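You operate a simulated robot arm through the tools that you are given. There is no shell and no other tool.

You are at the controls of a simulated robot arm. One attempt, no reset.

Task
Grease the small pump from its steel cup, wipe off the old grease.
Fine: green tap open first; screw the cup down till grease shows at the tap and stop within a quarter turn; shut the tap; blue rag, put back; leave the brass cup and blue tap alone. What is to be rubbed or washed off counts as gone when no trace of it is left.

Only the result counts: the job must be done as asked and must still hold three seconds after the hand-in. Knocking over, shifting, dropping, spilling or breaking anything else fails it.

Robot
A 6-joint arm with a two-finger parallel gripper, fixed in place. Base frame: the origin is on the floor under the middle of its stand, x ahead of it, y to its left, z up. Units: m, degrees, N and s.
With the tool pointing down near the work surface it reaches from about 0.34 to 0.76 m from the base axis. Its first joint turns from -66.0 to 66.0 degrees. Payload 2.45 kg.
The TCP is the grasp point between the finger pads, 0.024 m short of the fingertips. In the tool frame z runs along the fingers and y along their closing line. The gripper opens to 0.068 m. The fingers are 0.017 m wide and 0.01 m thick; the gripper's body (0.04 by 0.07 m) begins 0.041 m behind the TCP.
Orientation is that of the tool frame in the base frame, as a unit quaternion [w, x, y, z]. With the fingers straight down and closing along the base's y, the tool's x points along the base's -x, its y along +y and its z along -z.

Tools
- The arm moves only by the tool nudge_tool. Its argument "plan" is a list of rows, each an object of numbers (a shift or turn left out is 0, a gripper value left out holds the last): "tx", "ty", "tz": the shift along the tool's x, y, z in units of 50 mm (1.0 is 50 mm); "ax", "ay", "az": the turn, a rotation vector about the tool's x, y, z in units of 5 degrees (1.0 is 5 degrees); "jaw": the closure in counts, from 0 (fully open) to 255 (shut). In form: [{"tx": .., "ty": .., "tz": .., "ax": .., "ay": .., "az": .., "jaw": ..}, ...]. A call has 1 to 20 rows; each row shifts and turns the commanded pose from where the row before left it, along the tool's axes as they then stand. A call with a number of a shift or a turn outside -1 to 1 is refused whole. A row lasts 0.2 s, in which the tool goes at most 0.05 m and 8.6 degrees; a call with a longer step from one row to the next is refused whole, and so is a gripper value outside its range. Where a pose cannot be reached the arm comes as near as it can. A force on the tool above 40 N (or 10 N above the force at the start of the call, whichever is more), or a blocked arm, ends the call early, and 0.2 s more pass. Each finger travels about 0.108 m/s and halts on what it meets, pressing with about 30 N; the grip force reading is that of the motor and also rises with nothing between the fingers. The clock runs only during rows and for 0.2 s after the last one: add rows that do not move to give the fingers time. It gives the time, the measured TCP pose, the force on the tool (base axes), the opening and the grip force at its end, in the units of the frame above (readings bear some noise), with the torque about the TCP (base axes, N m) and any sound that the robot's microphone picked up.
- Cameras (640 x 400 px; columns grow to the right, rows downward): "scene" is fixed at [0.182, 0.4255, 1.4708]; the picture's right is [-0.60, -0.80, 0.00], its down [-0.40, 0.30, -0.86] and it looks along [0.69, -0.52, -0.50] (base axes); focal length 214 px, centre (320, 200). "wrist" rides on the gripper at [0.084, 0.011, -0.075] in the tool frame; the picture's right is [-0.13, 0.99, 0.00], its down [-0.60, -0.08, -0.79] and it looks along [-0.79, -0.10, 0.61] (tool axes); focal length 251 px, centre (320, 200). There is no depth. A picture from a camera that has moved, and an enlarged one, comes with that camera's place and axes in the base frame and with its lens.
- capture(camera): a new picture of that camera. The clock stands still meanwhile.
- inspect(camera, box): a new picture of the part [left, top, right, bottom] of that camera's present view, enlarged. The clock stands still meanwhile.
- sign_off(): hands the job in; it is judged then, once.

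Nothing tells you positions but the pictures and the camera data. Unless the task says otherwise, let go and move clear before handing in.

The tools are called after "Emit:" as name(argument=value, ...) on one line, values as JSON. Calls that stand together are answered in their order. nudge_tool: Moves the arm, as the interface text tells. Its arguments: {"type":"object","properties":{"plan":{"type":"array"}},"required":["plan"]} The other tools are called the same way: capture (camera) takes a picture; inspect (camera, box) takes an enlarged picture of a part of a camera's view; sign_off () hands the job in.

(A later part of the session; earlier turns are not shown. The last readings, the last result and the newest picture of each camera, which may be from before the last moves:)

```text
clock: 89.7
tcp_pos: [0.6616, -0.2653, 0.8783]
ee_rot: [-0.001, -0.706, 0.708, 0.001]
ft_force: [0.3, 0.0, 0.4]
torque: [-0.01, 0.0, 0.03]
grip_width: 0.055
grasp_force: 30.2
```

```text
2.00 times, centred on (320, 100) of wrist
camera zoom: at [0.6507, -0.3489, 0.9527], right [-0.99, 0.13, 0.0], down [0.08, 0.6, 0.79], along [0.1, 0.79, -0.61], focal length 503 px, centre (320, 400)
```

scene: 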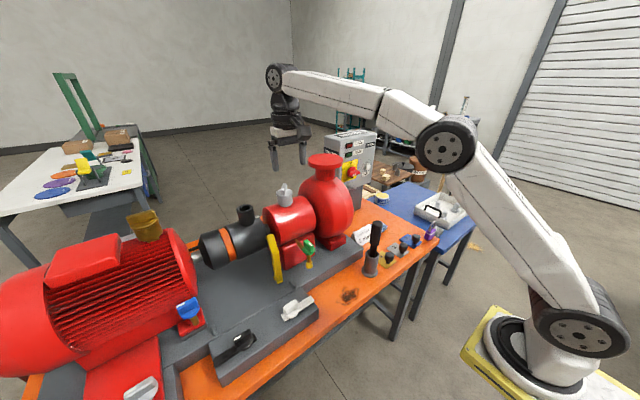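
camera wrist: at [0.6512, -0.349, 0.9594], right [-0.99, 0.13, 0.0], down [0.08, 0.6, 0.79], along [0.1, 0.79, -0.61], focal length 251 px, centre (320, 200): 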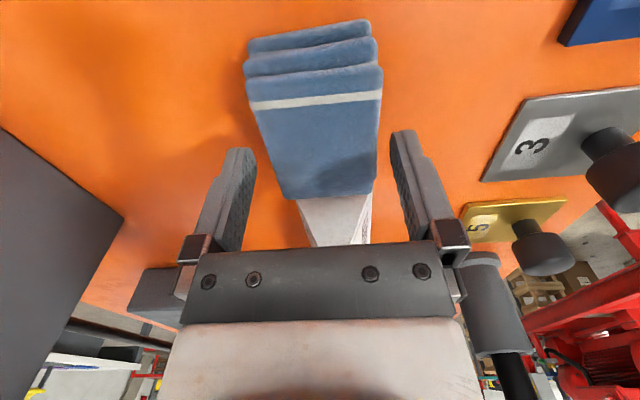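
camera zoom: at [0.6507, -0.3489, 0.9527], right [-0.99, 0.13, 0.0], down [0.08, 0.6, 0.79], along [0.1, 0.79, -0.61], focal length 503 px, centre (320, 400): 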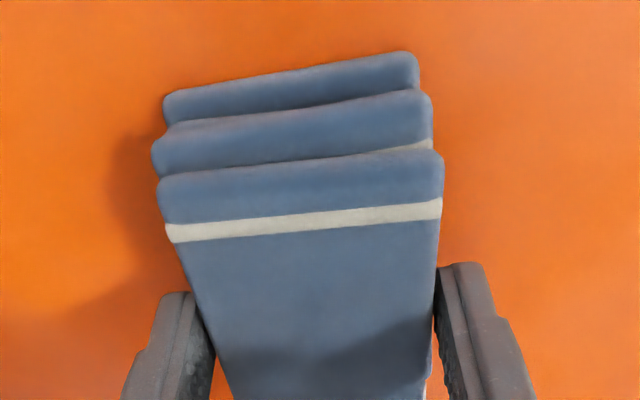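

Held at 55 mm width; grip pose recorded as (0.661, -0.2655, 0.878) for putting it back. Lifting straight up.

Emit:
nudge_tool(plan=[{"tz": -0.3}, {"tz": -0.6}, {"tz": -0.8}, {"tz": -0.8}, {"tz": -0.8}, {"tz": -0.8}, {}])

Emit:
capture(camera="wrist")

Emit:
inspect(camera="scene", box=[320, 150, 448, 250])

```text
clock: 91.3
tcp_pos: [0.6601, -0.2659, 1.0833]
ee_rot: [0.0, -0.707, 0.708, 0.0]
ft_force: [-0.1, -0.4, 0.5]
torque: [0.02, 0.0, 0.01]
grip_width: 0.0551
grasp_force: 29.6
```

```text
taken
camera wrist: at [0.6495, -0.3487, 1.1577], right [-0.99, 0.13, 0.0], down [0.08, 0.6, 0.79], along [0.1, 0.79, -0.61], focal length 251 px, centre (320, 200)
```

wrist: 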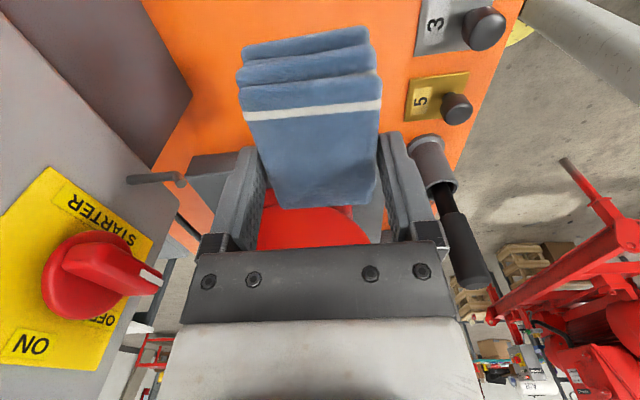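

```text
4.00 times, centred on (384, 200) of scene
camera zoom: at [0.182, 0.4255, 1.4708], right [-0.6, -0.8, 0.0], down [-0.4, 0.3, -0.86], along [0.69, -0.52, -0.5], focal length 858 px, centre (64, 200)
```

zoom: 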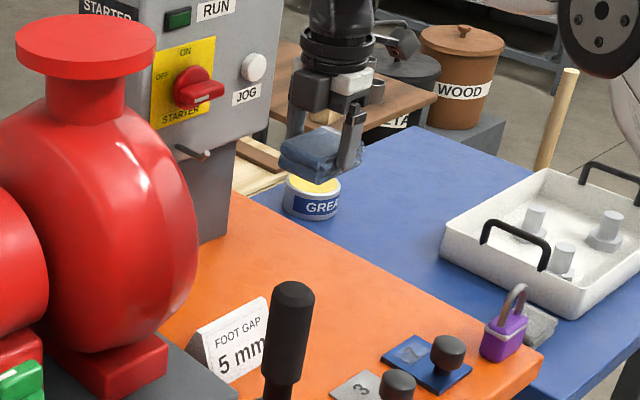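

The rag is firmly held and everything else is undisturbed. Now I retract at a height clearing the black handle, then turn the tool back and go around to the front of the tap.

Emit:
nudge_tool(plan=[{"tz": -0.7, "ty": 0.3}, {"tz": -0.7, "ty": 0.5}, {"tz": -0.6, "ty": 0.6}, {"ty": 0.75}, {"ty": 0.75}, {"ty": 0.7}, {}])

Emit:
nudge_tool(plan=[{"az": 1}, {"az": 1}, {"az": 1}, {"az": 1}, {"az": 1}, {"az": 1}, {"az": 1}, {"az": 1}, {"az": 1}, {"az": 1}, {"az": 1}, {"az": 1}, {"az": 1}, {"az": 1}, {"az": 1}, {"az": 1}, {"az": 1}, {"az": 1}, {}])

```text
clock: 92.9
tcp_pos: [0.4798, -0.2655, 1.1844]
ee_rot: [0.0, -0.706, 0.708, -0.001]
ft_force: [0.3, 0.4, -0.5]
torque: [-0.01, -0.02, 0.0]
grip_width: 0.055
grasp_force: 30.7
```

```text
clock: 96.9
tcp_pos: [0.4799, -0.2655, 1.1836]
ee_rot: [0.0, 0.001, 1.0, 0.0]
ft_force: [0.0, 0.7, -0.4]
torque: [0.0, -0.02, 0.01]
grip_width: 0.055
grasp_force: 29.9
```

Emit:
nudge_tool(plan=[{"ty": 0.84}, {"ty": 0.84}, {"ty": 0.84}, {"ty": 0.84}, {"ty": 0.84}, {"ty": 0.84}, {"ty": 0.84}, {"ty": 0.84}, {"ty": 0.84}, {"ty": 0.84}, {"tz": 0.6}, {"tz": 0.6}, {"tz": 0.6}, {"tz": 0.6}, {}])

Emit:
capture(camera="wrist")

Emit:
capture(camera="scene")

```text
clock: 100.1
tcp_pos: [0.4793, 0.1553, 1.063]
ee_rot: [0.0, 0.001, 1.0, 0.0]
ft_force: [0.5, -1.1, -1.6]
torque: [-0.02, 0.0, -0.02]
grip_width: 0.0549
grasp_force: 29.8
```

```text
taken
camera wrist: at [0.3973, 0.1672, 1.1372], right [0.13, 0.99, 0.0], down [0.6, -0.08, 0.79], along [0.79, -0.1, -0.61], focal length 251 px, centre (320, 200)
```

wrist: 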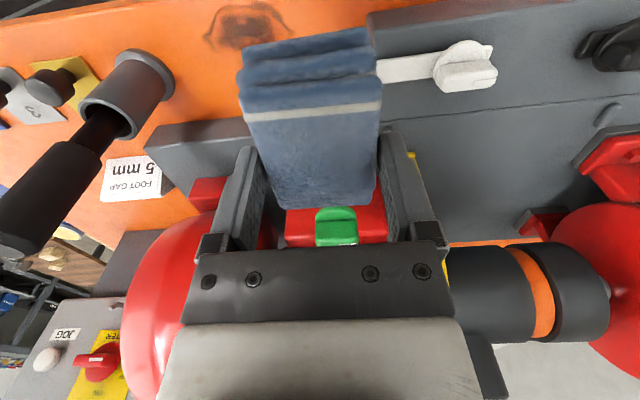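

```text
taken
```

scene: 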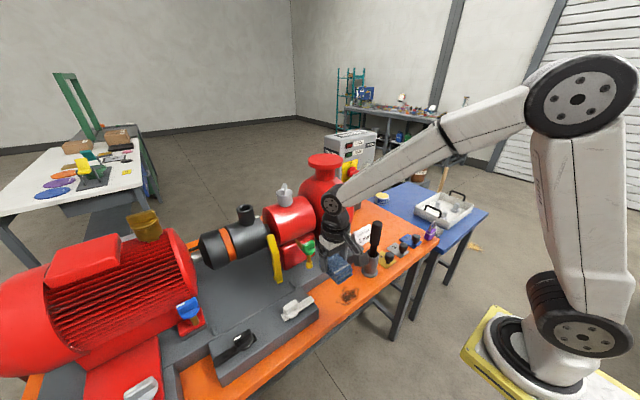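

The rag's plain folded edge faces the tap. I'll pitch the tool 30° so the rag leads under the knob while the gripper body stays clear of it.

Emit:
nudge_tool(plan=[{"ay": -1}, {"ay": -1}, {"ay": -1}, {"ay": -1}, {"ay": -1}, {"ay": -1}, {}])

Emit:
capture(camera="wrist")

```text
clock: 101.7
tcp_pos: [0.4809, 0.1551, 1.0633]
ee_rot: [0.259, 0.0, 0.966, 0.0]
ft_force: [1.0, -0.4, -1.1]
torque: [0.01, -0.04, 0.01]
grip_width: 0.0551
grasp_force: 29.7
```

```text
taken
camera wrist: at [0.3709, 0.1667, 1.0855], right [0.11, 0.99, 0.06], down [0.13, -0.08, 0.99], along [0.99, -0.1, -0.13], focal length 251 px, centre (320, 200)
```

wrist: 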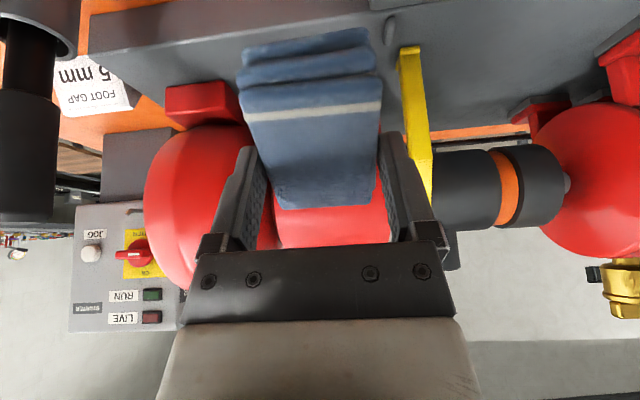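

Emit:
nudge_tool(plan=[{"tx": 0.213, "tz": 0.57}, {"tx": 0.213, "tz": 0.57}, {"tx": 0.213, "tz": 0.57}, {"tx": 0.213, "tz": 0.57}, {}])

Emit:
inspect(camera="scene", box=[270, 215, 382, 295])

Emit:
capture(camera="wrist")

```text
clock: 102.9
tcp_pos: [0.4993, 0.1526, 0.9422]
ee_rot: [0.258, 0.001, 0.966, 0.0]
ft_force: [-0.2, -0.6, -0.8]
torque: [0.03, -0.01, 0.0]
grip_width: 0.055
grasp_force: 30.0
```

```text
5.00 times, centred on (326, 255) of scene
camera zoom: at [0.182, 0.4256, 1.4708], right [-0.6, -0.8, 0.0], down [-0.4, 0.3, -0.86], along [0.69, -0.52, -0.5], focal length 1072 px, centre (290, -75)
```

zoom: 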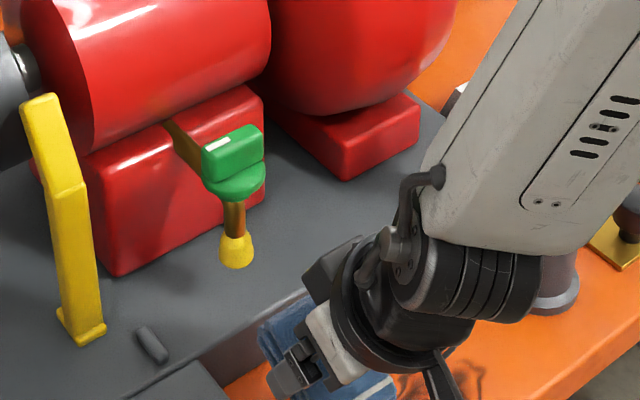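

```text
taken
camera wrist: at [0.3911, 0.1652, 0.9645], right [0.11, 0.99, 0.06], down [0.13, -0.08, 0.99], along [0.99, -0.1, -0.13], focal length 251 px, centre (320, 200)
```

wrist: 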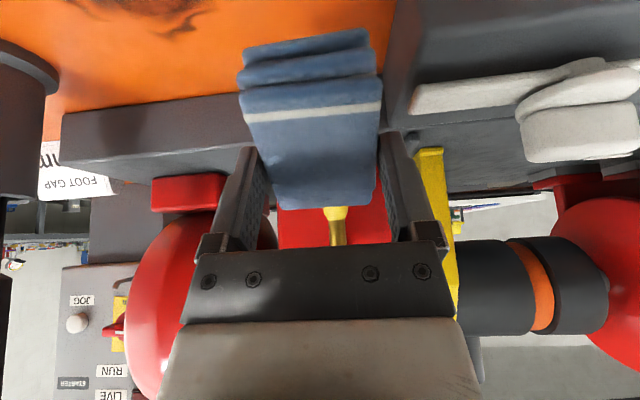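

From the wrist view the yellow blob is right ahead of the rag's edge, tip of the outlet at about z 0.953. Advancing toward it.

Emit:
nudge_tool(plan=[{"tx": -0.346, "tz": 0.2}, {"tx": -0.346, "tz": 0.2}, {"tx": -0.173, "tz": 0.1}, {}])

Emit:
inspect(camera="scene", box=[270, 225, 350, 285])

Emit:
inspect(camera="wrist", box=[220, 140, 420, 260])

```text
clock: 103.9
tcp_pos: [0.5506, 0.1537, 0.9427]
ee_rot: [0.259, 0.001, 0.966, -0.001]
ft_force: [-0.2, 0.0, -1.0]
torque: [-0.01, 0.01, -0.01]
grip_width: 0.055
grasp_force: 30.0
```

```text
6.67 times, centred on (310, 255) of scene
camera zoom: at [0.182, 0.4255, 1.4708], right [-0.6, -0.8, 0.0], down [-0.4, 0.3, -0.86], along [0.69, -0.52, -0.5], focal length 1430 px, centre (387, -167)
```

zoom: 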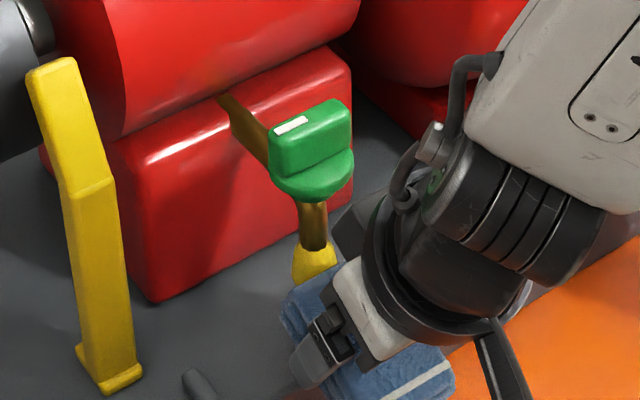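

```text
3.20 times, centred on (320, 200) of wrist
camera zoom: at [0.4413, 0.1661, 0.9653], right [0.11, 0.99, 0.06], down [0.13, -0.08, 0.99], along [0.99, -0.1, -0.13], focal length 805 px, centre (320, 200)
```

zoom: 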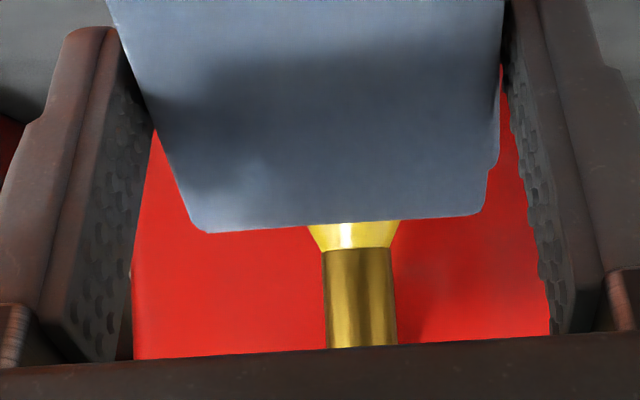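

The rag edge is now just in front of the blob and slightly below the pipe's tip. I continue forward in small steps until light contact.

Emit:
nudge_tool(plan=[{"tx": -0.104, "tz": 0.06}, {"tx": -0.07, "tz": 0.04}, {}])

Emit:
inspect(camera="scene", box=[270, 225, 350, 285])

Emit:
inspect(camera="wrist", box=[220, 140, 420, 260])

```text
clock: 104.7
tcp_pos: [0.5608, 0.1543, 0.9427]
ee_rot: [0.258, 0.001, 0.966, -0.001]
ft_force: [-5.8, 0.1, -3.2]
torque: [0.01, 0.01, 0.03]
grip_width: 0.0548
grasp_force: 30.1
```

```text
6.67 times, centred on (310, 255) of scene
camera zoom: at [0.1819, 0.4256, 1.4708], right [-0.6, -0.8, 0.0], down [-0.4, 0.3, -0.86], along [0.69, -0.52, -0.5], focal length 1430 px, centre (387, -167)
```

zoom: 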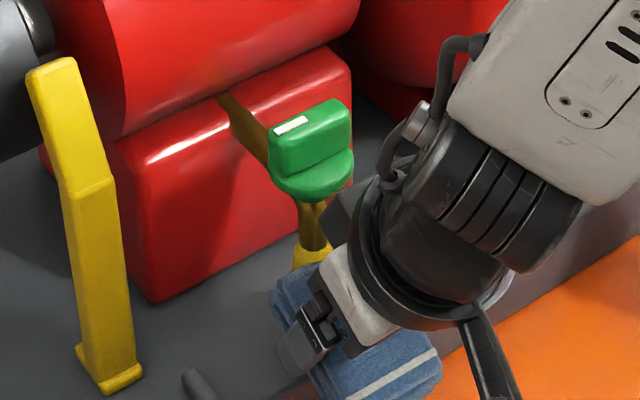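

```text
3.20 times, centred on (320, 200) of wrist
camera zoom: at [0.451, 0.1661, 0.9649], right [0.11, 0.99, 0.06], down [0.13, -0.08, 0.99], along [0.99, -0.1, -0.14], focal length 805 px, centre (320, 200)
```

zoom: 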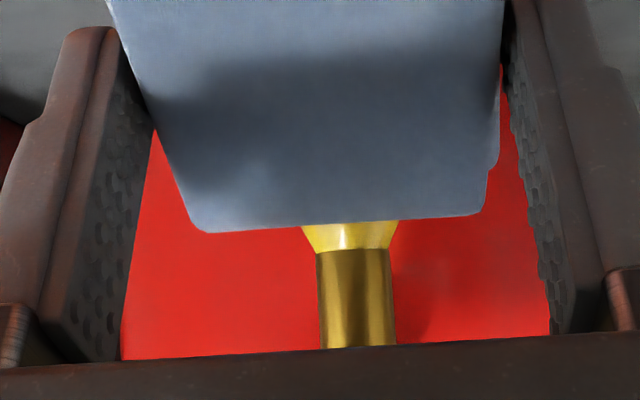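

Light contact (about 6 N). Rubbing side to side.

Emit:
nudge_tool(plan=[{"ty": 0.15}, {"ty": 0.15}, {"ty": -0.15}, {"ty": -0.15}, {"ty": -0.15}, {"ty": -0.15}, {"ty": 0.15}, {"ty": 0.15}, {}])

Emit:
inspect(camera="wrist", box=[220, 140, 420, 260])

Emit:
inspect(camera="scene", box=[270, 225, 350, 285])

```text
clock: 106.7
tcp_pos: [0.5601, 0.1553, 0.9423]
ee_rot: [0.259, 0.001, 0.966, 0.0]
ft_force: [-8.3, -4.7, -5.2]
torque: [0.08, 0.1, -0.14]
grip_width: 0.055
grasp_force: 29.9
```

```text
3.20 times, centred on (320, 200) of wrist
camera zoom: at [0.4509, 0.1666, 0.9651], right [0.11, 0.99, 0.06], down [0.13, -0.08, 0.99], along [0.99, -0.1, -0.13], focal length 805 px, centre (320, 200)
```

zoom: 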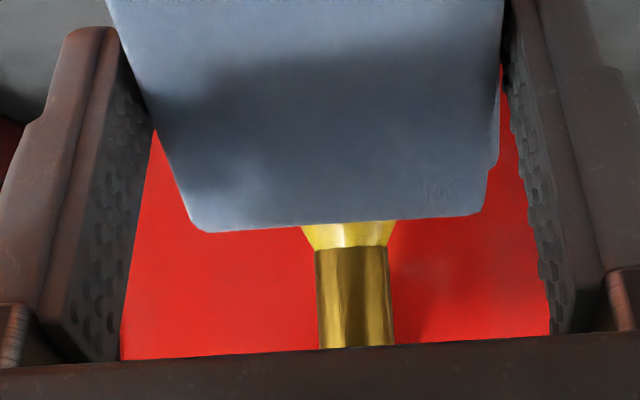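

```text
6.67 times, centred on (310, 255) of scene
camera zoom: at [0.1819, 0.4254, 1.4709], right [-0.6, -0.8, 0.0], down [-0.4, 0.3, -0.86], along [0.69, -0.52, -0.5], focal length 1430 px, centre (387, -167)
```

zoom: 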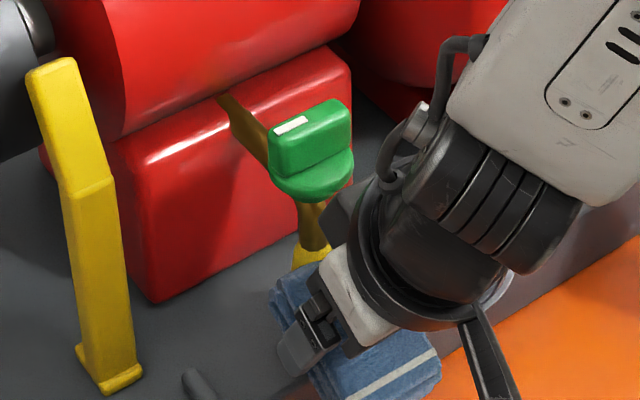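

The blob is still there; I'll rub with longer strokes, then back off to see the effect.

Emit:
nudge_tool(plan=[{"ty": 0.3}, {"ty": -0.3}, {"ty": -0.3}, {"ty": 0.3}, {"ty": 0.3}, {"ty": -0.3}, {"ty": -0.3}, {"ty": 0.3}, {"ty": 0.3}, {"ty": -0.3}, {"ty": -0.3}, {"ty": 0.3}, {}])

Emit:
nudge_tool(plan=[{"tx": 0.4, "tz": -0.23}, {"tx": 0.4, "tz": -0.23}, {}])

Emit:
inspect(camera="scene", box=[270, 225, 350, 285])

Emit:
inspect(camera="wrist", box=[220, 140, 420, 260])

```text
clock: 109.5
tcp_pos: [0.5603, 0.1527, 0.9432]
ee_rot: [0.259, 0.001, 0.966, -0.001]
ft_force: [-9.2, -4.9, -6.7]
torque: [0.04, 0.07, -0.14]
grip_width: 0.0546
grasp_force: 29.9
```

```text
clock: 110.3
tcp_pos: [0.5148, 0.1548, 0.9445]
ee_rot: [0.26, 0.0, 0.966, -0.001]
ft_force: [0.1, -0.5, -0.7]
torque: [0.02, 0.0, 0.0]
grip_width: 0.0551
grasp_force: 30.6
```

```text
6.67 times, centred on (310, 255) of scene
camera zoom: at [0.182, 0.4255, 1.4708], right [-0.6, -0.8, 0.0], down [-0.4, 0.3, -0.86], along [0.69, -0.52, -0.5], focal length 1430 px, centre (387, -167)
```

zoom: 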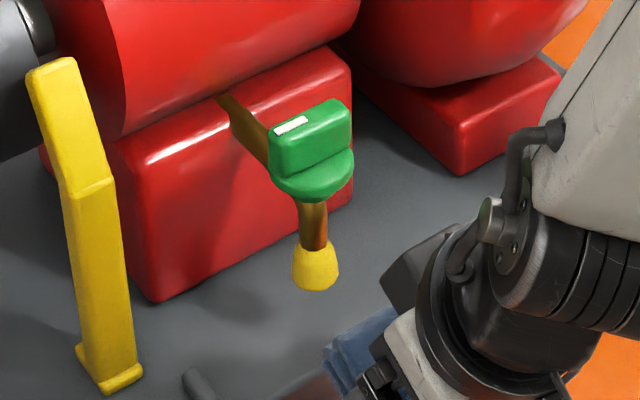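

```text
3.20 times, centred on (320, 200) of wrist
camera zoom: at [0.4053, 0.1662, 0.9666], right [0.11, 0.99, 0.06], down [0.13, -0.08, 0.99], along [0.99, -0.1, -0.13], focal length 805 px, centre (320, 200)
```

zoom: 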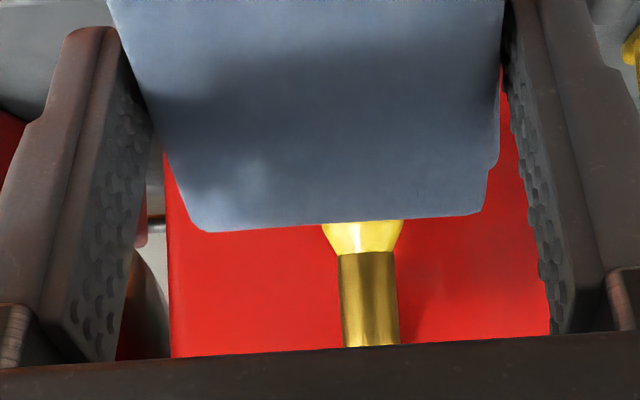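

Emit:
inspect(camera="scene", box=[301, 250, 325, 265])

Emit:
inspect(camera="wrist", box=[300, 190, 372, 235])

```text
16.00 times, centred on (313, 258) of scene
camera zoom: at [0.182, 0.4255, 1.4708], right [-0.6, -0.8, 0.0], down [-0.4, 0.3, -0.86], along [0.69, -0.52, -0.5], focal length 3432 px, centre (432, -720)
```

zoom: 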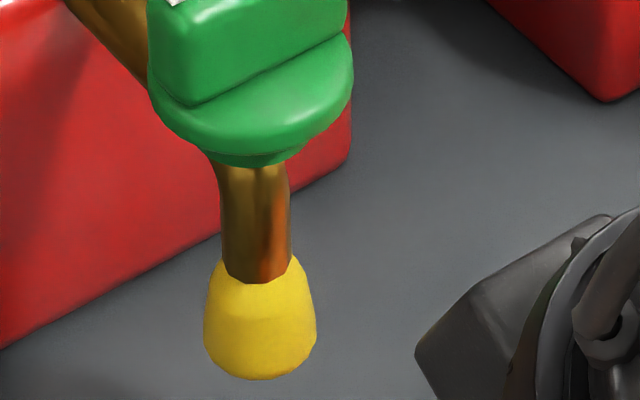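

```text
8.89 times, centred on (336, 212) of wrist
camera zoom: at [0.4053, 0.1662, 0.9666], right [0.11, 0.99, 0.06], down [0.13, -0.08, 0.99], along [0.99, -0.1, -0.13], focal length 2235 px, centre (178, 89)
```

zoom: 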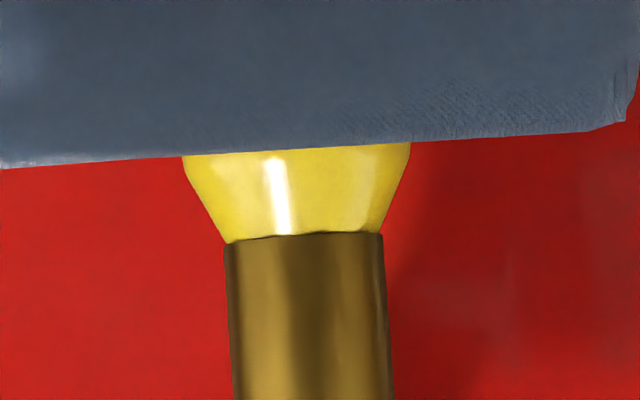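

The blob spans about z 0.922–0.954 and my strokes stopped against the pipe tip, so the rear of the blob was untouched. I'll go slightly lower and pass the rag right through beneath the pipe tip.

Emit:
nudge_tool(plan=[{"tx": 0.08, "tz": 0.139}, {"tx": -0.346, "tz": 0.2}, {"tx": -0.346, "tz": 0.2}, {"tx": -0.1, "tz": 0.058}, {"tx": -0.1, "tz": 0.058}, {"tx": -0.1, "tz": 0.058}, {}])

Emit:
inspect(camera="wrist", box=[220, 140, 420, 260])

Emit:
inspect(camera="scene", box=[270, 225, 350, 285])

```text
clock: 111.9
tcp_pos: [0.5721, 0.1542, 0.9346]
ee_rot: [0.259, 0.001, 0.966, -0.001]
ft_force: [-3.2, 0.8, -0.5]
torque: [-0.01, -0.17, 0.01]
grip_width: 0.0551
grasp_force: 29.5
```

```text
3.20 times, centred on (320, 200) of wrist
camera zoom: at [0.4632, 0.1666, 0.9568], right [0.11, 0.99, 0.06], down [0.13, -0.08, 0.99], along [0.99, -0.1, -0.13], focal length 805 px, centre (320, 200)
```

zoom: 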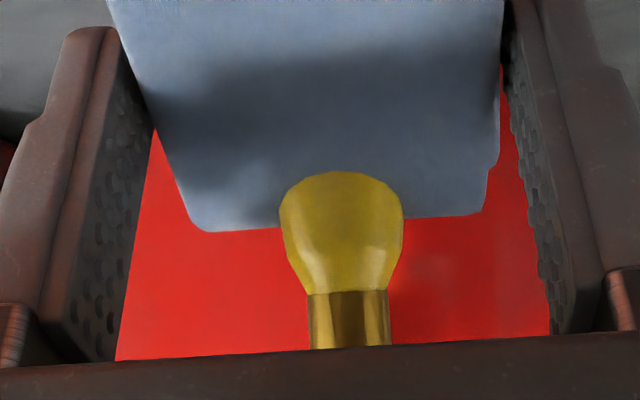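

```text
6.67 times, centred on (310, 255) of scene
camera zoom: at [0.1819, 0.4256, 1.4708], right [-0.6, -0.8, 0.0], down [-0.4, 0.3, -0.86], along [0.69, -0.52, -0.5], focal length 1430 px, centre (387, -167)
```

zoom: 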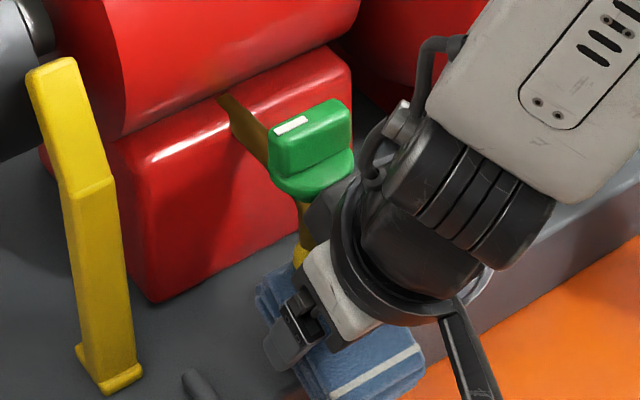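

The rag now overlaps the blob from the front and below. Rubbing side to side and fore and aft here.

Emit:
nudge_tool(plan=[{"ty": 0.3}, {"ty": -0.3}, {"ty": -0.3}, {"ty": 0.3}, {"ty": 0.3}, {"ty": -0.3}, {"ty": -0.3}, {"ty": 0.3}, {"tx": 0.2, "tz": -0.116}, {"tx": -0.2, "tz": 0.116}, {"tx": 0.2, "tz": -0.116}, {"tx": -0.2, "tz": 0.116}, {}])

Emit:
inspect(camera="wrist", box=[220, 140, 420, 260])

```text
clock: 114.7
tcp_pos: [0.5719, 0.1539, 0.9351]
ee_rot: [0.259, 0.001, 0.966, -0.001]
ft_force: [0.2, -0.3, 0.1]
torque: [-0.03, 0.03, -0.05]
grip_width: 0.0546
grasp_force: 29.8
```

```text
3.20 times, centred on (320, 200) of wrist
camera zoom: at [0.4622, 0.1657, 0.9568], right [0.11, 0.99, 0.06], down [0.13, -0.08, 0.99], along [0.99, -0.1, -0.13], focal length 805 px, centre (320, 200)
```

zoom: 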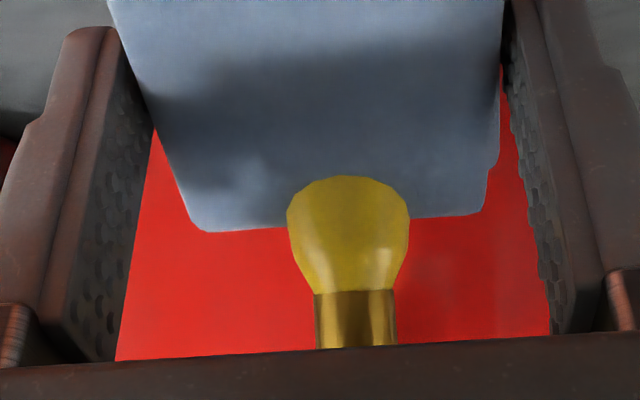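

Overlapping strokes here leave the blob looking the same. Before trying another contact direction, I'll test rubbing on the dark smear on the bench, which may also be old grease. First back off and straighten the tool.

Emit:
nudge_tool(plan=[{"tx": 0.4, "tz": -0.231}, {"tx": 0.4, "tz": -0.231}, {"tx": 0.4, "tz": -0.231}, {"tx": -0.3, "tz": -0.52}, {"tx": -0.3, "tz": -0.52}, {"ay": 1}, {"ay": 1}, {"ay": 1}, {"ay": 1}, {"ay": 1}, {"ay": 1}, {}])

Emit:
capture(camera="wrist")

Emit:
inspect(camera="scene", box=[270, 225, 350, 285])

```text
clock: 117.3
tcp_pos: [0.5026, 0.1539, 0.9951]
ee_rot: [-0.001, 0.001, 1.0, 0.0]
ft_force: [-0.8, -0.8, -0.7]
torque: [-0.02, 0.0, 0.0]
grip_width: 0.0548
grasp_force: 29.5
```

```text
taken
camera wrist: at [0.4188, 0.1662, 1.0696], right [0.13, 0.99, 0.0], down [0.6, -0.08, 0.79], along [0.79, -0.1, -0.61], focal length 251 px, centre (320, 200)
```

wrist: 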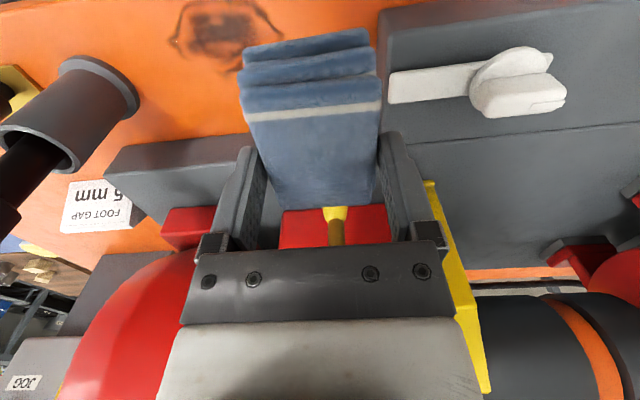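

```text
6.67 times, centred on (310, 255) of scene
camera zoom: at [0.182, 0.4255, 1.4708], right [-0.6, -0.8, 0.0], down [-0.4, 0.3, -0.86], along [0.69, -0.52, -0.5], focal length 1430 px, centre (387, -167)
```

zoom: 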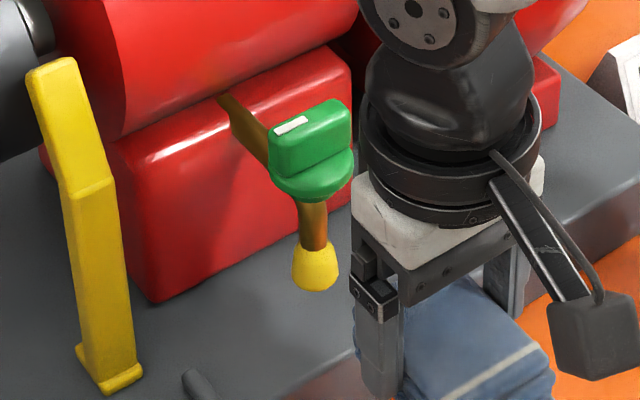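

The blob is unchanged. The smear's centre is at about (0.483, 0.083). Moving over it with the rag flat.

Emit:
nudge_tool(plan=[{"tx": 0.2, "ty": -0.7}, {"tx": 0.2, "ty": -0.72}, {"tz": 0.6}, {"tz": 0.7}, {"tz": 0.5}, {"tz": 0.4}, {}])

Emit:
inspect(camera="scene", box=[310, 240, 406, 310])

```text
clock: 118.9
tcp_pos: [0.4831, 0.0837, 0.8841]
ee_rot: [0.0, 0.001, 1.0, 0.001]
ft_force: [-0.5, -0.3, -0.1]
torque: [0.01, 0.0, 0.01]
grip_width: 0.0551
grasp_force: 30.2
```

```text
5.71 times, centred on (358, 275) of scene
camera zoom: at [0.182, 0.4255, 1.4708], right [-0.6, -0.8, 0.0], down [-0.4, 0.3, -0.86], along [0.69, -0.52, -0.5], focal length 1226 px, centre (103, -229)
```

zoom: 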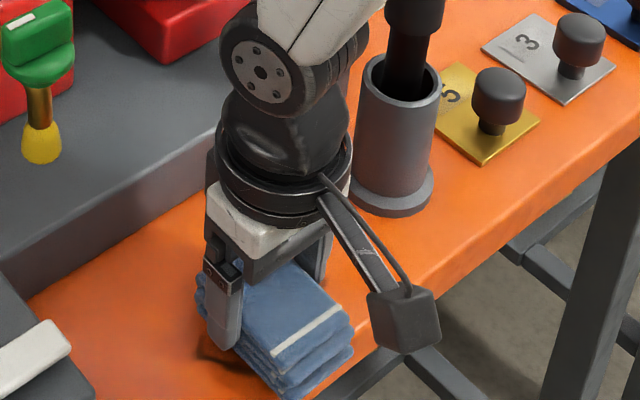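

Emit:
nudge_tool(plan=[{"tz": 0.1}, {"tz": 0.06}, {}])

```text
clock: 119.7
tcp_pos: [0.4825, 0.0837, 0.8781]
ee_rot: [0.0, 0.001, 1.0, 0.0]
ft_force: [-6.6, -0.4, 29.5]
torque: [0.04, 0.56, -0.01]
grip_width: 0.055
grasp_force: 29.9
```

In contact with the table (29 N). Easing slightly and rubbing with back-and-forth strokes.

Emit:
nudge_tool(plan=[{"tz": -0.03}, {"ty": 0.3}, {"ty": -0.3}, {"ty": -0.3}, {"ty": 0.3}, {"ty": 0.3}, {"ty": -0.3}, {"ty": -0.3}, {"ty": 0.3}, {"tx": 0.3}, {"tx": -0.3}, {"tx": -0.3}, {"tx": 0.3}, {}])

Emit:
nudge_tool(plan=[{"tz": -0.5}, {"tz": -0.8}, {"tz": -0.8}, {"ty": 0.8}, {"ty": 0.8}, {}])

Emit:
inspect(camera="scene", box=[310, 240, 406, 310])

Emit:
capture(camera="wrist")

```text
clock: 122.7
tcp_pos: [0.4831, 0.0837, 0.8782]
ee_rot: [0.001, 0.002, 1.0, 0.0]
ft_force: [4.4, -0.4, 7.7]
torque: [0.0, -0.01, 0.01]
grip_width: 0.0548
grasp_force: 29.8
```

```text
clock: 124.1
tcp_pos: [0.4831, 0.1632, 0.9837]
ee_rot: [-0.001, 0.001, 1.0, 0.001]
ft_force: [-0.6, -0.6, 0.0]
torque: [0.02, -0.03, -0.02]
grip_width: 0.055
grasp_force: 29.8
```

```text
5.71 times, centred on (358, 275) of scene
camera zoom: at [0.182, 0.4256, 1.4708], right [-0.6, -0.8, 0.0], down [-0.4, 0.3, -0.86], along [0.69, -0.52, -0.5], focal length 1226 px, centre (103, -229)
```

zoom: 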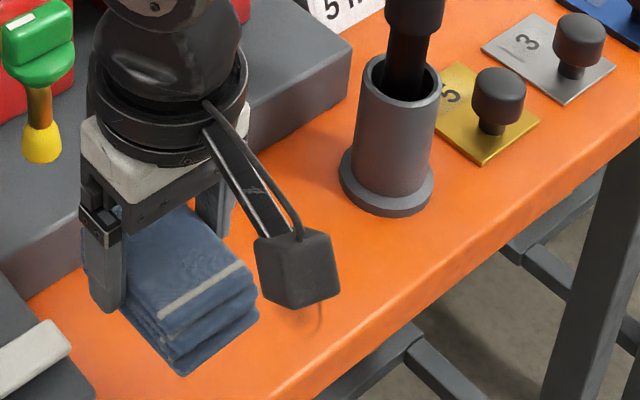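

```text
taken
camera wrist: at [0.3995, 0.1758, 1.0573], right [0.13, 0.99, 0.0], down [0.6, -0.08, 0.79], along [0.79, -0.1, -0.61], focal length 251 px, centre (320, 200)
```

wrist: 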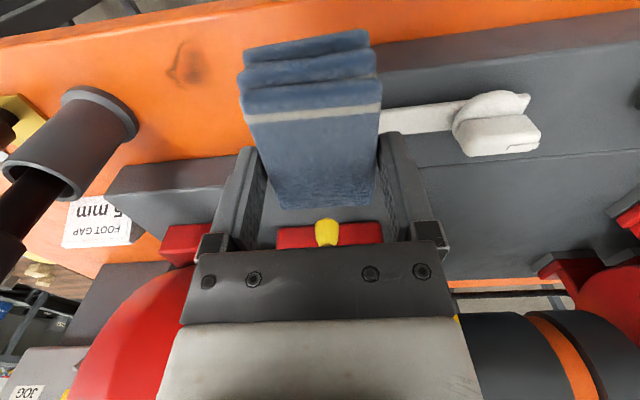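

The smear is coming off: it is indeed wipeable old grease, with only a remnant left. Let me zoom on what remains.

Emit:
inspect(camera="wrist", box=[130, 20, 258, 110])

Emit:
inspect(camera="scene", box=[320, 265, 384, 315])

```text
4.44 times, centred on (194, 65) of wrist
camera zoom: at [0.3995, 0.1758, 1.0573], right [0.13, 0.99, 0.0], down [0.6, -0.08, 0.79], along [0.79, -0.1, -0.61], focal length 1118 px, centre (880, 800)
```

zoom: 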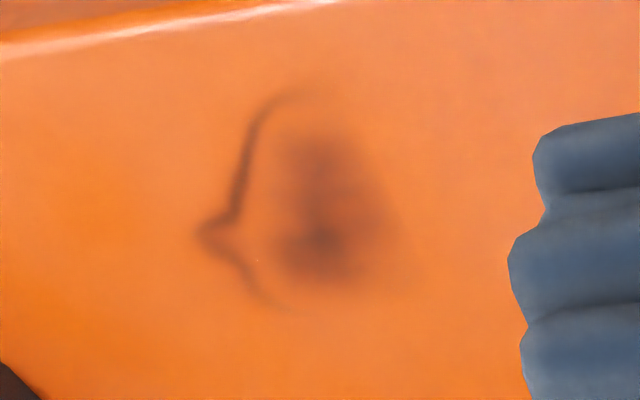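

```text
8.00 times, centred on (352, 290) of scene
camera zoom: at [0.182, 0.4256, 1.4708], right [-0.6, -0.8, 0.0], down [-0.4, 0.3, -0.86], along [0.69, -0.52, -0.5], focal length 1716 px, centre (64, -520)
```

zoom: 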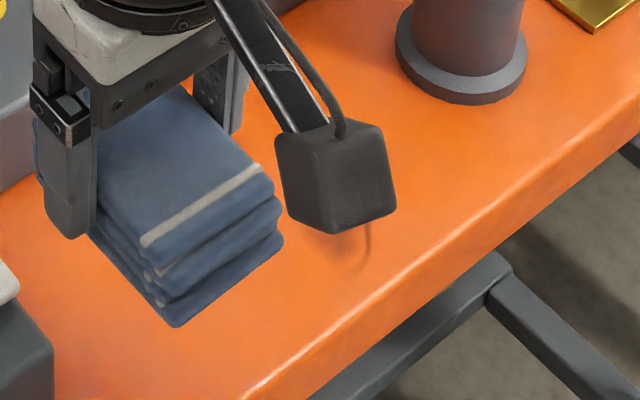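

The remnant spans about x 0.463–0.50, y 0.041–0.077. I'll wipe again centred at y ≈ 0.062, mostly with fore-aft strokes to keep clear of the black handle.

Emit:
nudge_tool(plan=[{"ty": -0.7}, {"ty": -0.7}, {"ty": -0.62}, {"tz": 0.7}, {"tz": 0.7}, {"tz": 0.6}, {"tz": 0.08}, {}])

Emit:
inspect(camera="scene", box=[310, 220, 422, 300])

```text
clock: 125.9
tcp_pos: [0.4824, 0.0618, 0.8783]
ee_rot: [0.0, 0.002, 1.0, 0.0]
ft_force: [-0.6, -0.5, -0.2]
torque: [0.0, 0.01, 0.02]
grip_width: 0.0549
grasp_force: 30.0
```

```text
5.00 times, centred on (366, 260) of scene
camera zoom: at [0.182, 0.4255, 1.4708], right [-0.6, -0.8, 0.0], down [-0.4, 0.3, -0.86], along [0.69, -0.52, -0.5], focal length 1072 px, centre (90, -100)
```

zoom: 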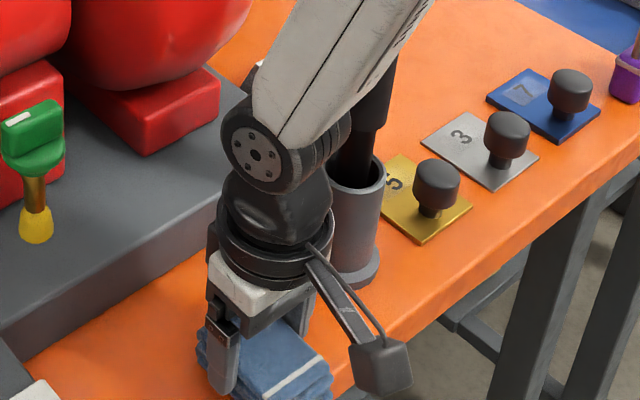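

Emit:
nudge_tool(plan=[{"tz": 0.05}, {"tx": 0.3}, {"tx": -0.3}, {"tx": -0.3}, {"tx": 0.3}, {"tx": 0.3}, {"tx": -0.3}, {"tx": -0.3}, {"tx": 0.3}, {"ty": 0.2}, {"ty": -0.2}, {"ty": -0.2}, {"ty": 0.2}, {"ty": 0.2}, {"ty": -0.2}, {"ty": -0.2}, {"ty": 0.2}, {}])

```text
clock: 126.7
tcp_pos: [0.4733, 0.0629, 0.8761]
ee_rot: [-0.004, 0.0, 1.0, -0.001]
ft_force: [-6.7, -0.2, 15.4]
torque: [0.1, -0.31, 0.0]
grip_width: 0.055
grasp_force: 30.1
stopped in row 3: the force on the tool passed its limit at 54 N (the readings are from after the stop); the commanded pose is now the measured one
```

Friction spiked on reversing; I'll ease the pressure and use shorter strokes.

Emit:
nudge_tool(plan=[{"tz": -0.03}, {"tx": -0.15}, {"tx": -0.15}, {"tx": -0.15}, {"tx": 0.15}, {"tx": 0.15}, {"tx": 0.15}, {"tx": 0.15}, {"tx": -0.15}, {"tx": -0.15}, {"tx": -0.15}, {"tx": -0.15}, {"tx": 0.15}, {"tx": 0.15}, {}])

```text
clock: 129.9
tcp_pos: [0.4815, 0.0632, 0.8791]
ee_rot: [-0.003, 0.0, 1.0, -0.001]
ft_force: [0.0, -0.7, -0.5]
torque: [0.01, -0.03, 0.0]
grip_width: 0.055
grasp_force: 30.4
```

Emit:
nudge_tool(plan=[{"tz": 0.03}, {}])

```text
clock: 130.5
tcp_pos: [0.4809, 0.0624, 0.877]
ee_rot: [-0.003, 0.001, 1.0, -0.001]
ft_force: [0.1, -1.3, 4.1]
torque: [0.05, -0.1, -0.03]
grip_width: 0.0551
grasp_force: 30.1
```

Emit:
nudge_tool(plan=[{"tz": 0.012}, {"ty": 0.15}, {"ty": 0.15}, {"ty": -0.15}, {"ty": -0.15}, {"ty": -0.15}, {"ty": -0.15}, {"ty": 0.15}, {"ty": 0.15}, {"tx": 0.15}, {"tx": 0.15}, {"tx": -0.15}, {"tx": -0.15}, {"tx": -0.15}, {"tx": -0.15}, {"tx": 0.15}, {"tx": 0.15}, {}])

Emit:
nudge_tool(plan=[{"tz": -0.5}, {"tz": -0.8}, {"tz": -0.8}, {"ty": 0.8}, {"ty": 0.8}, {"ty": 0.4}, {}])

Emit:
capture(camera="wrist")

Emit:
inspect(camera="wrist", box=[130, 10, 258, 100])

Emit:
inspect(camera="scene", box=[310, 240, 406, 310])

```text
clock: 133.1
tcp_pos: [0.4691, 0.0636, 0.8763]
ee_rot: [-0.005, -0.001, 1.0, -0.001]
ft_force: [-5.2, -1.0, 12.9]
torque: [0.06, -0.25, -0.02]
grip_width: 0.0549
grasp_force: 30.3
stopped in row 12: the force on the tool passed its limit at 46 N (the readings are from after the stop); the commanded pose is now the measured one
```

```text
clock: 134.7
tcp_pos: [0.4714, 0.1662, 0.9806]
ee_rot: [-0.005, 0.001, 1.0, -0.001]
ft_force: [0.4, -0.4, -0.8]
torque: [-0.01, 0.01, -0.02]
grip_width: 0.0548
grasp_force: 30.2
```

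```text
taken
camera wrist: at [0.3894, 0.1776, 1.0556], right [0.13, 0.99, 0.0], down [0.61, -0.08, 0.79], along [0.78, -0.1, -0.62], focal length 251 px, centre (320, 200)
```

wrist: 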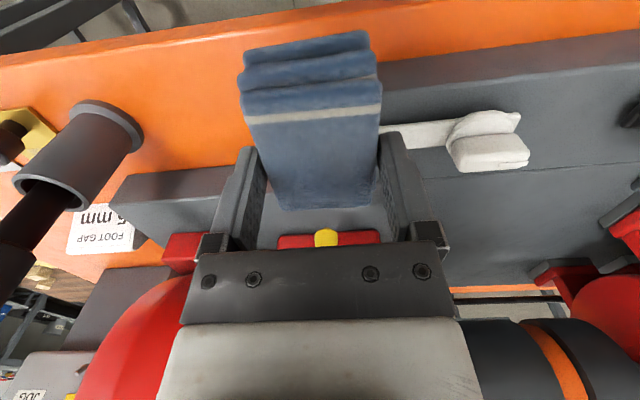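

```text
4.44 times, centred on (194, 55) of wrist
camera zoom: at [0.3894, 0.1776, 1.0556], right [0.13, 0.99, 0.0], down [0.61, -0.08, 0.79], along [0.78, -0.1, -0.62], focal length 1118 px, centre (880, 844)
```

zoom: 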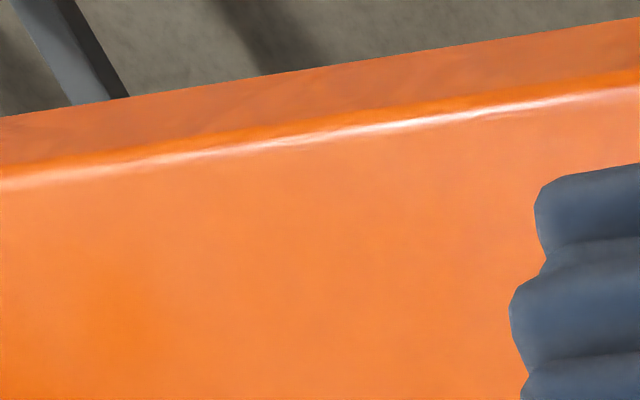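

```text
5.71 times, centred on (358, 275) of scene
camera zoom: at [0.182, 0.4256, 1.4708], right [-0.6, -0.8, 0.0], down [-0.4, 0.3, -0.86], along [0.69, -0.52, -0.5], focal length 1226 px, centre (103, -229)
```

zoom: 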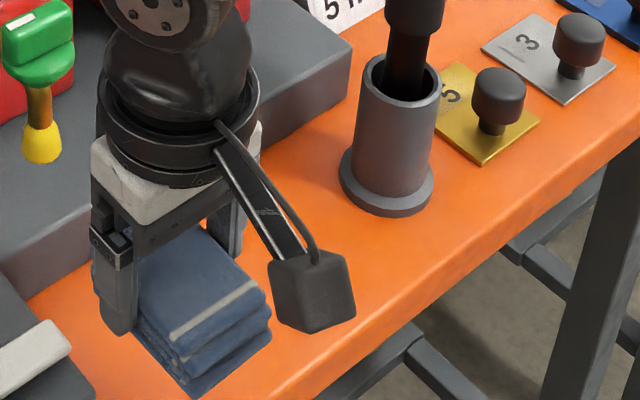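

The dark smear shows no trace any more where visible, and the yellow bead at the outlet is fresh grease (same yellow as in the can). I'll rise and view the wiped area without the rag in the way, then return the rag.

Emit:
nudge_tool(plan=[{"ay": -0.115}, {"tz": -0.8}, {"tz": -0.8}, {"tz": -0.8}, {"tz": -0.8}, {"tz": -0.8}, {"ty": -0.9}, {"ty": -0.9}, {"ty": -0.9}, {"ty": -0.9}, {"ty": -0.9}, {"ty": -0.9}, {"ty": -0.9}, {"ty": -0.9}, {"ty": -0.9}, {"tx": -0.18, "ty": -0.53}, {}])

Emit:
inspect(camera="scene", box=[310, 255, 406, 315])

Emit:
capture(camera="scene")

Emit:
capture(camera="wrist")

```text
clock: 138.3
tcp_pos: [0.4828, -0.2694, 1.1834]
ee_rot: [-0.001, -0.001, 1.0, -0.001]
ft_force: [0.6, -0.7, -0.8]
torque: [-0.01, 0.0, 0.0]
grip_width: 0.055
grasp_force: 29.6
```

```text
6.67 times, centred on (358, 285) of scene
camera zoom: at [0.182, 0.4255, 1.4708], right [-0.6, -0.8, 0.0], down [-0.4, 0.3, -0.86], along [0.69, -0.52, -0.5], focal length 1430 px, centre (67, -367)
```

zoom: 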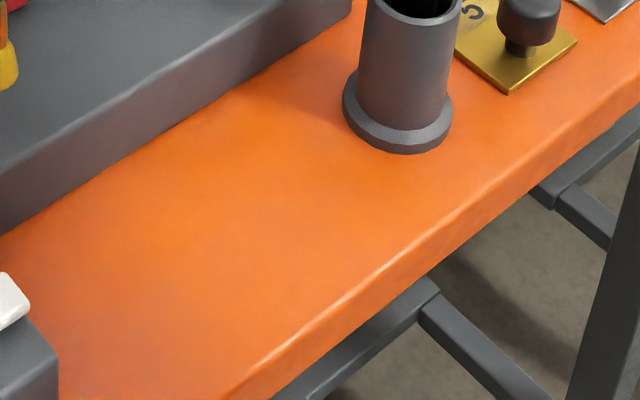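

```text
taken
```

scene: 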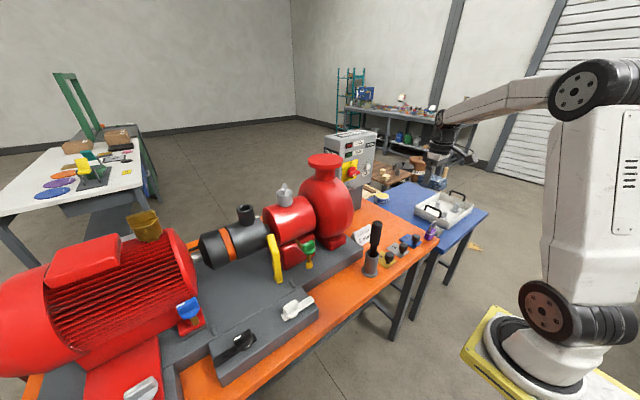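

```text
taken
camera wrist: at [0.399, -0.2574, 1.2589], right [0.13, 0.99, 0.0], down [0.6, -0.08, 0.79], along [0.79, -0.1, -0.61], focal length 251 px, centre (320, 200)
```

wrist: 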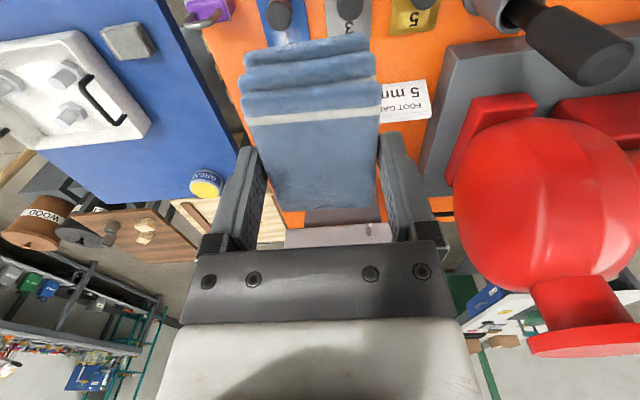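

The wiped area is spotless. Now I return the rag: turn back to the pick-up orientation, go out over its spot and lower.

Emit:
nudge_tool(plan=[{"az": -1}, {"az": -1}, {"az": -1}, {"az": -1}, {"az": -1}, {"az": -1}, {"az": -1}, {"az": -1}, {"az": -1}, {"az": -1}, {"az": -1}, {"az": -1}, {"az": -1}, {"az": -1}, {"az": -1}, {"az": -1}, {"az": -1}, {"az": -1}, {}, {}])

```text
clock: 142.5
tcp_pos: [0.4804, -0.2679, 1.1829]
ee_rot: [0.0, 0.708, -0.707, 0.0]
ft_force: [-0.3, 0.0, -0.1]
torque: [0.0, -0.01, 0.01]
grip_width: 0.0549
grasp_force: 29.8
```

Emit:
nudge_tool(plan=[{"ty": -0.7, "tx": -0.05}, {"ty": -0.7}, {"ty": -0.7, "tz": 0.4}, {"ty": -0.6, "tz": 0.6}, {"ty": -0.5, "tz": 0.5}, {"ty": -0.4, "tz": 0.5}, {}, {}])

Emit:
capture(camera="wrist")

```text
clock: 144.3
tcp_pos: [0.6605, -0.2639, 1.0827]
ee_rot: [0.001, 0.708, -0.707, 0.0]
ft_force: [0.9, 0.1, -0.9]
torque: [0.01, -0.03, -0.01]
grip_width: 0.0549
grasp_force: 30.1
```

```text
taken
camera wrist: at [0.6501, -0.3471, 1.1583], right [-0.99, 0.13, 0.0], down [0.08, 0.61, 0.79], along [0.1, 0.79, -0.61], focal length 251 px, centre (320, 200)
```

wrist: 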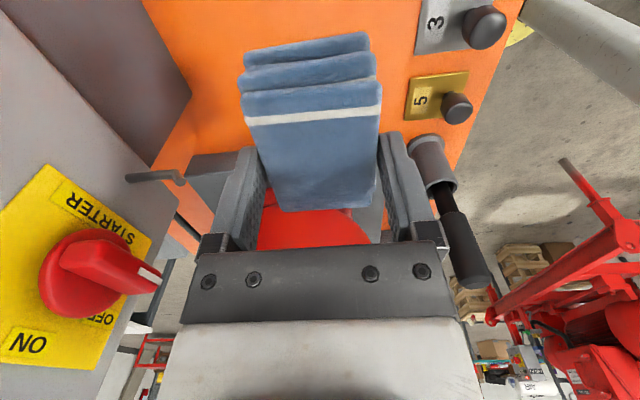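

The rag has only slid up about 4 mm in the grip from pressing; its sideways position is unchanged. Lowering it straight onto its original spot.

Emit:
nudge_tool(plan=[{"tz": 0.8, "tx": 0.02}, {"tz": 0.8}, {"tz": 0.8}, {"tz": 0.8}, {"tz": 0.5}, {"tz": 0.2}, {}, {}])

Emit:
capture(camera="wrist")

Emit:
inspect(camera="scene", box=[335, 190, 431, 250])

```text
clock: 146.1
tcp_pos: [0.6601, -0.2651, 0.8885]
ee_rot: [0.0, 0.707, -0.707, 0.001]
ft_force: [0.1, 0.2, -1.4]
torque: [0.01, 0.0, 0.03]
grip_width: 0.0549
grasp_force: 29.8
```

```text
taken
camera wrist: at [0.6498, -0.3482, 0.9631], right [-0.99, 0.13, 0.0], down [0.08, 0.61, 0.79], along [0.1, 0.79, -0.61], focal length 251 px, centre (320, 200)
```

wrist: 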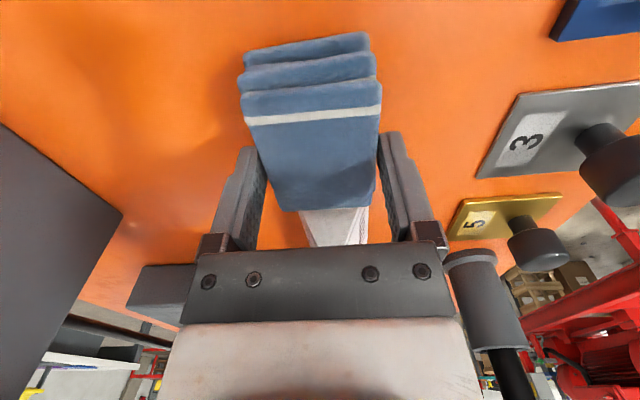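

```text
6.67 times, centred on (383, 220) of scene
camera zoom: at [0.182, 0.4255, 1.4708], right [-0.6, -0.8, 0.0], down [-0.4, 0.3, -0.86], along [0.69, -0.52, -0.5], focal length 1430 px, centre (-100, 67)
```

zoom: 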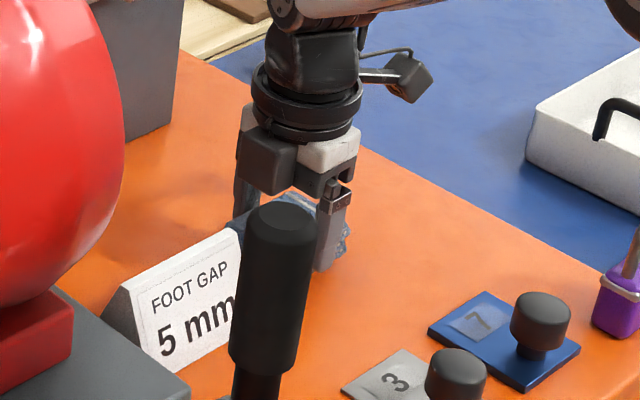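

Emit:
nudge_tool(plan=[{"tz": 0.1}, {"tz": 0.1}, {"tz": 0.03}, {}])

```text
clock: 147.1
tcp_pos: [0.6614, -0.2666, 0.8765]
ee_rot: [0.002, 0.708, -0.706, 0.0]
ft_force: [-1.8, 0.6, 7.0]
torque: [-0.1, 0.13, -0.01]
grip_width: 0.0551
grasp_force: 30.6
```

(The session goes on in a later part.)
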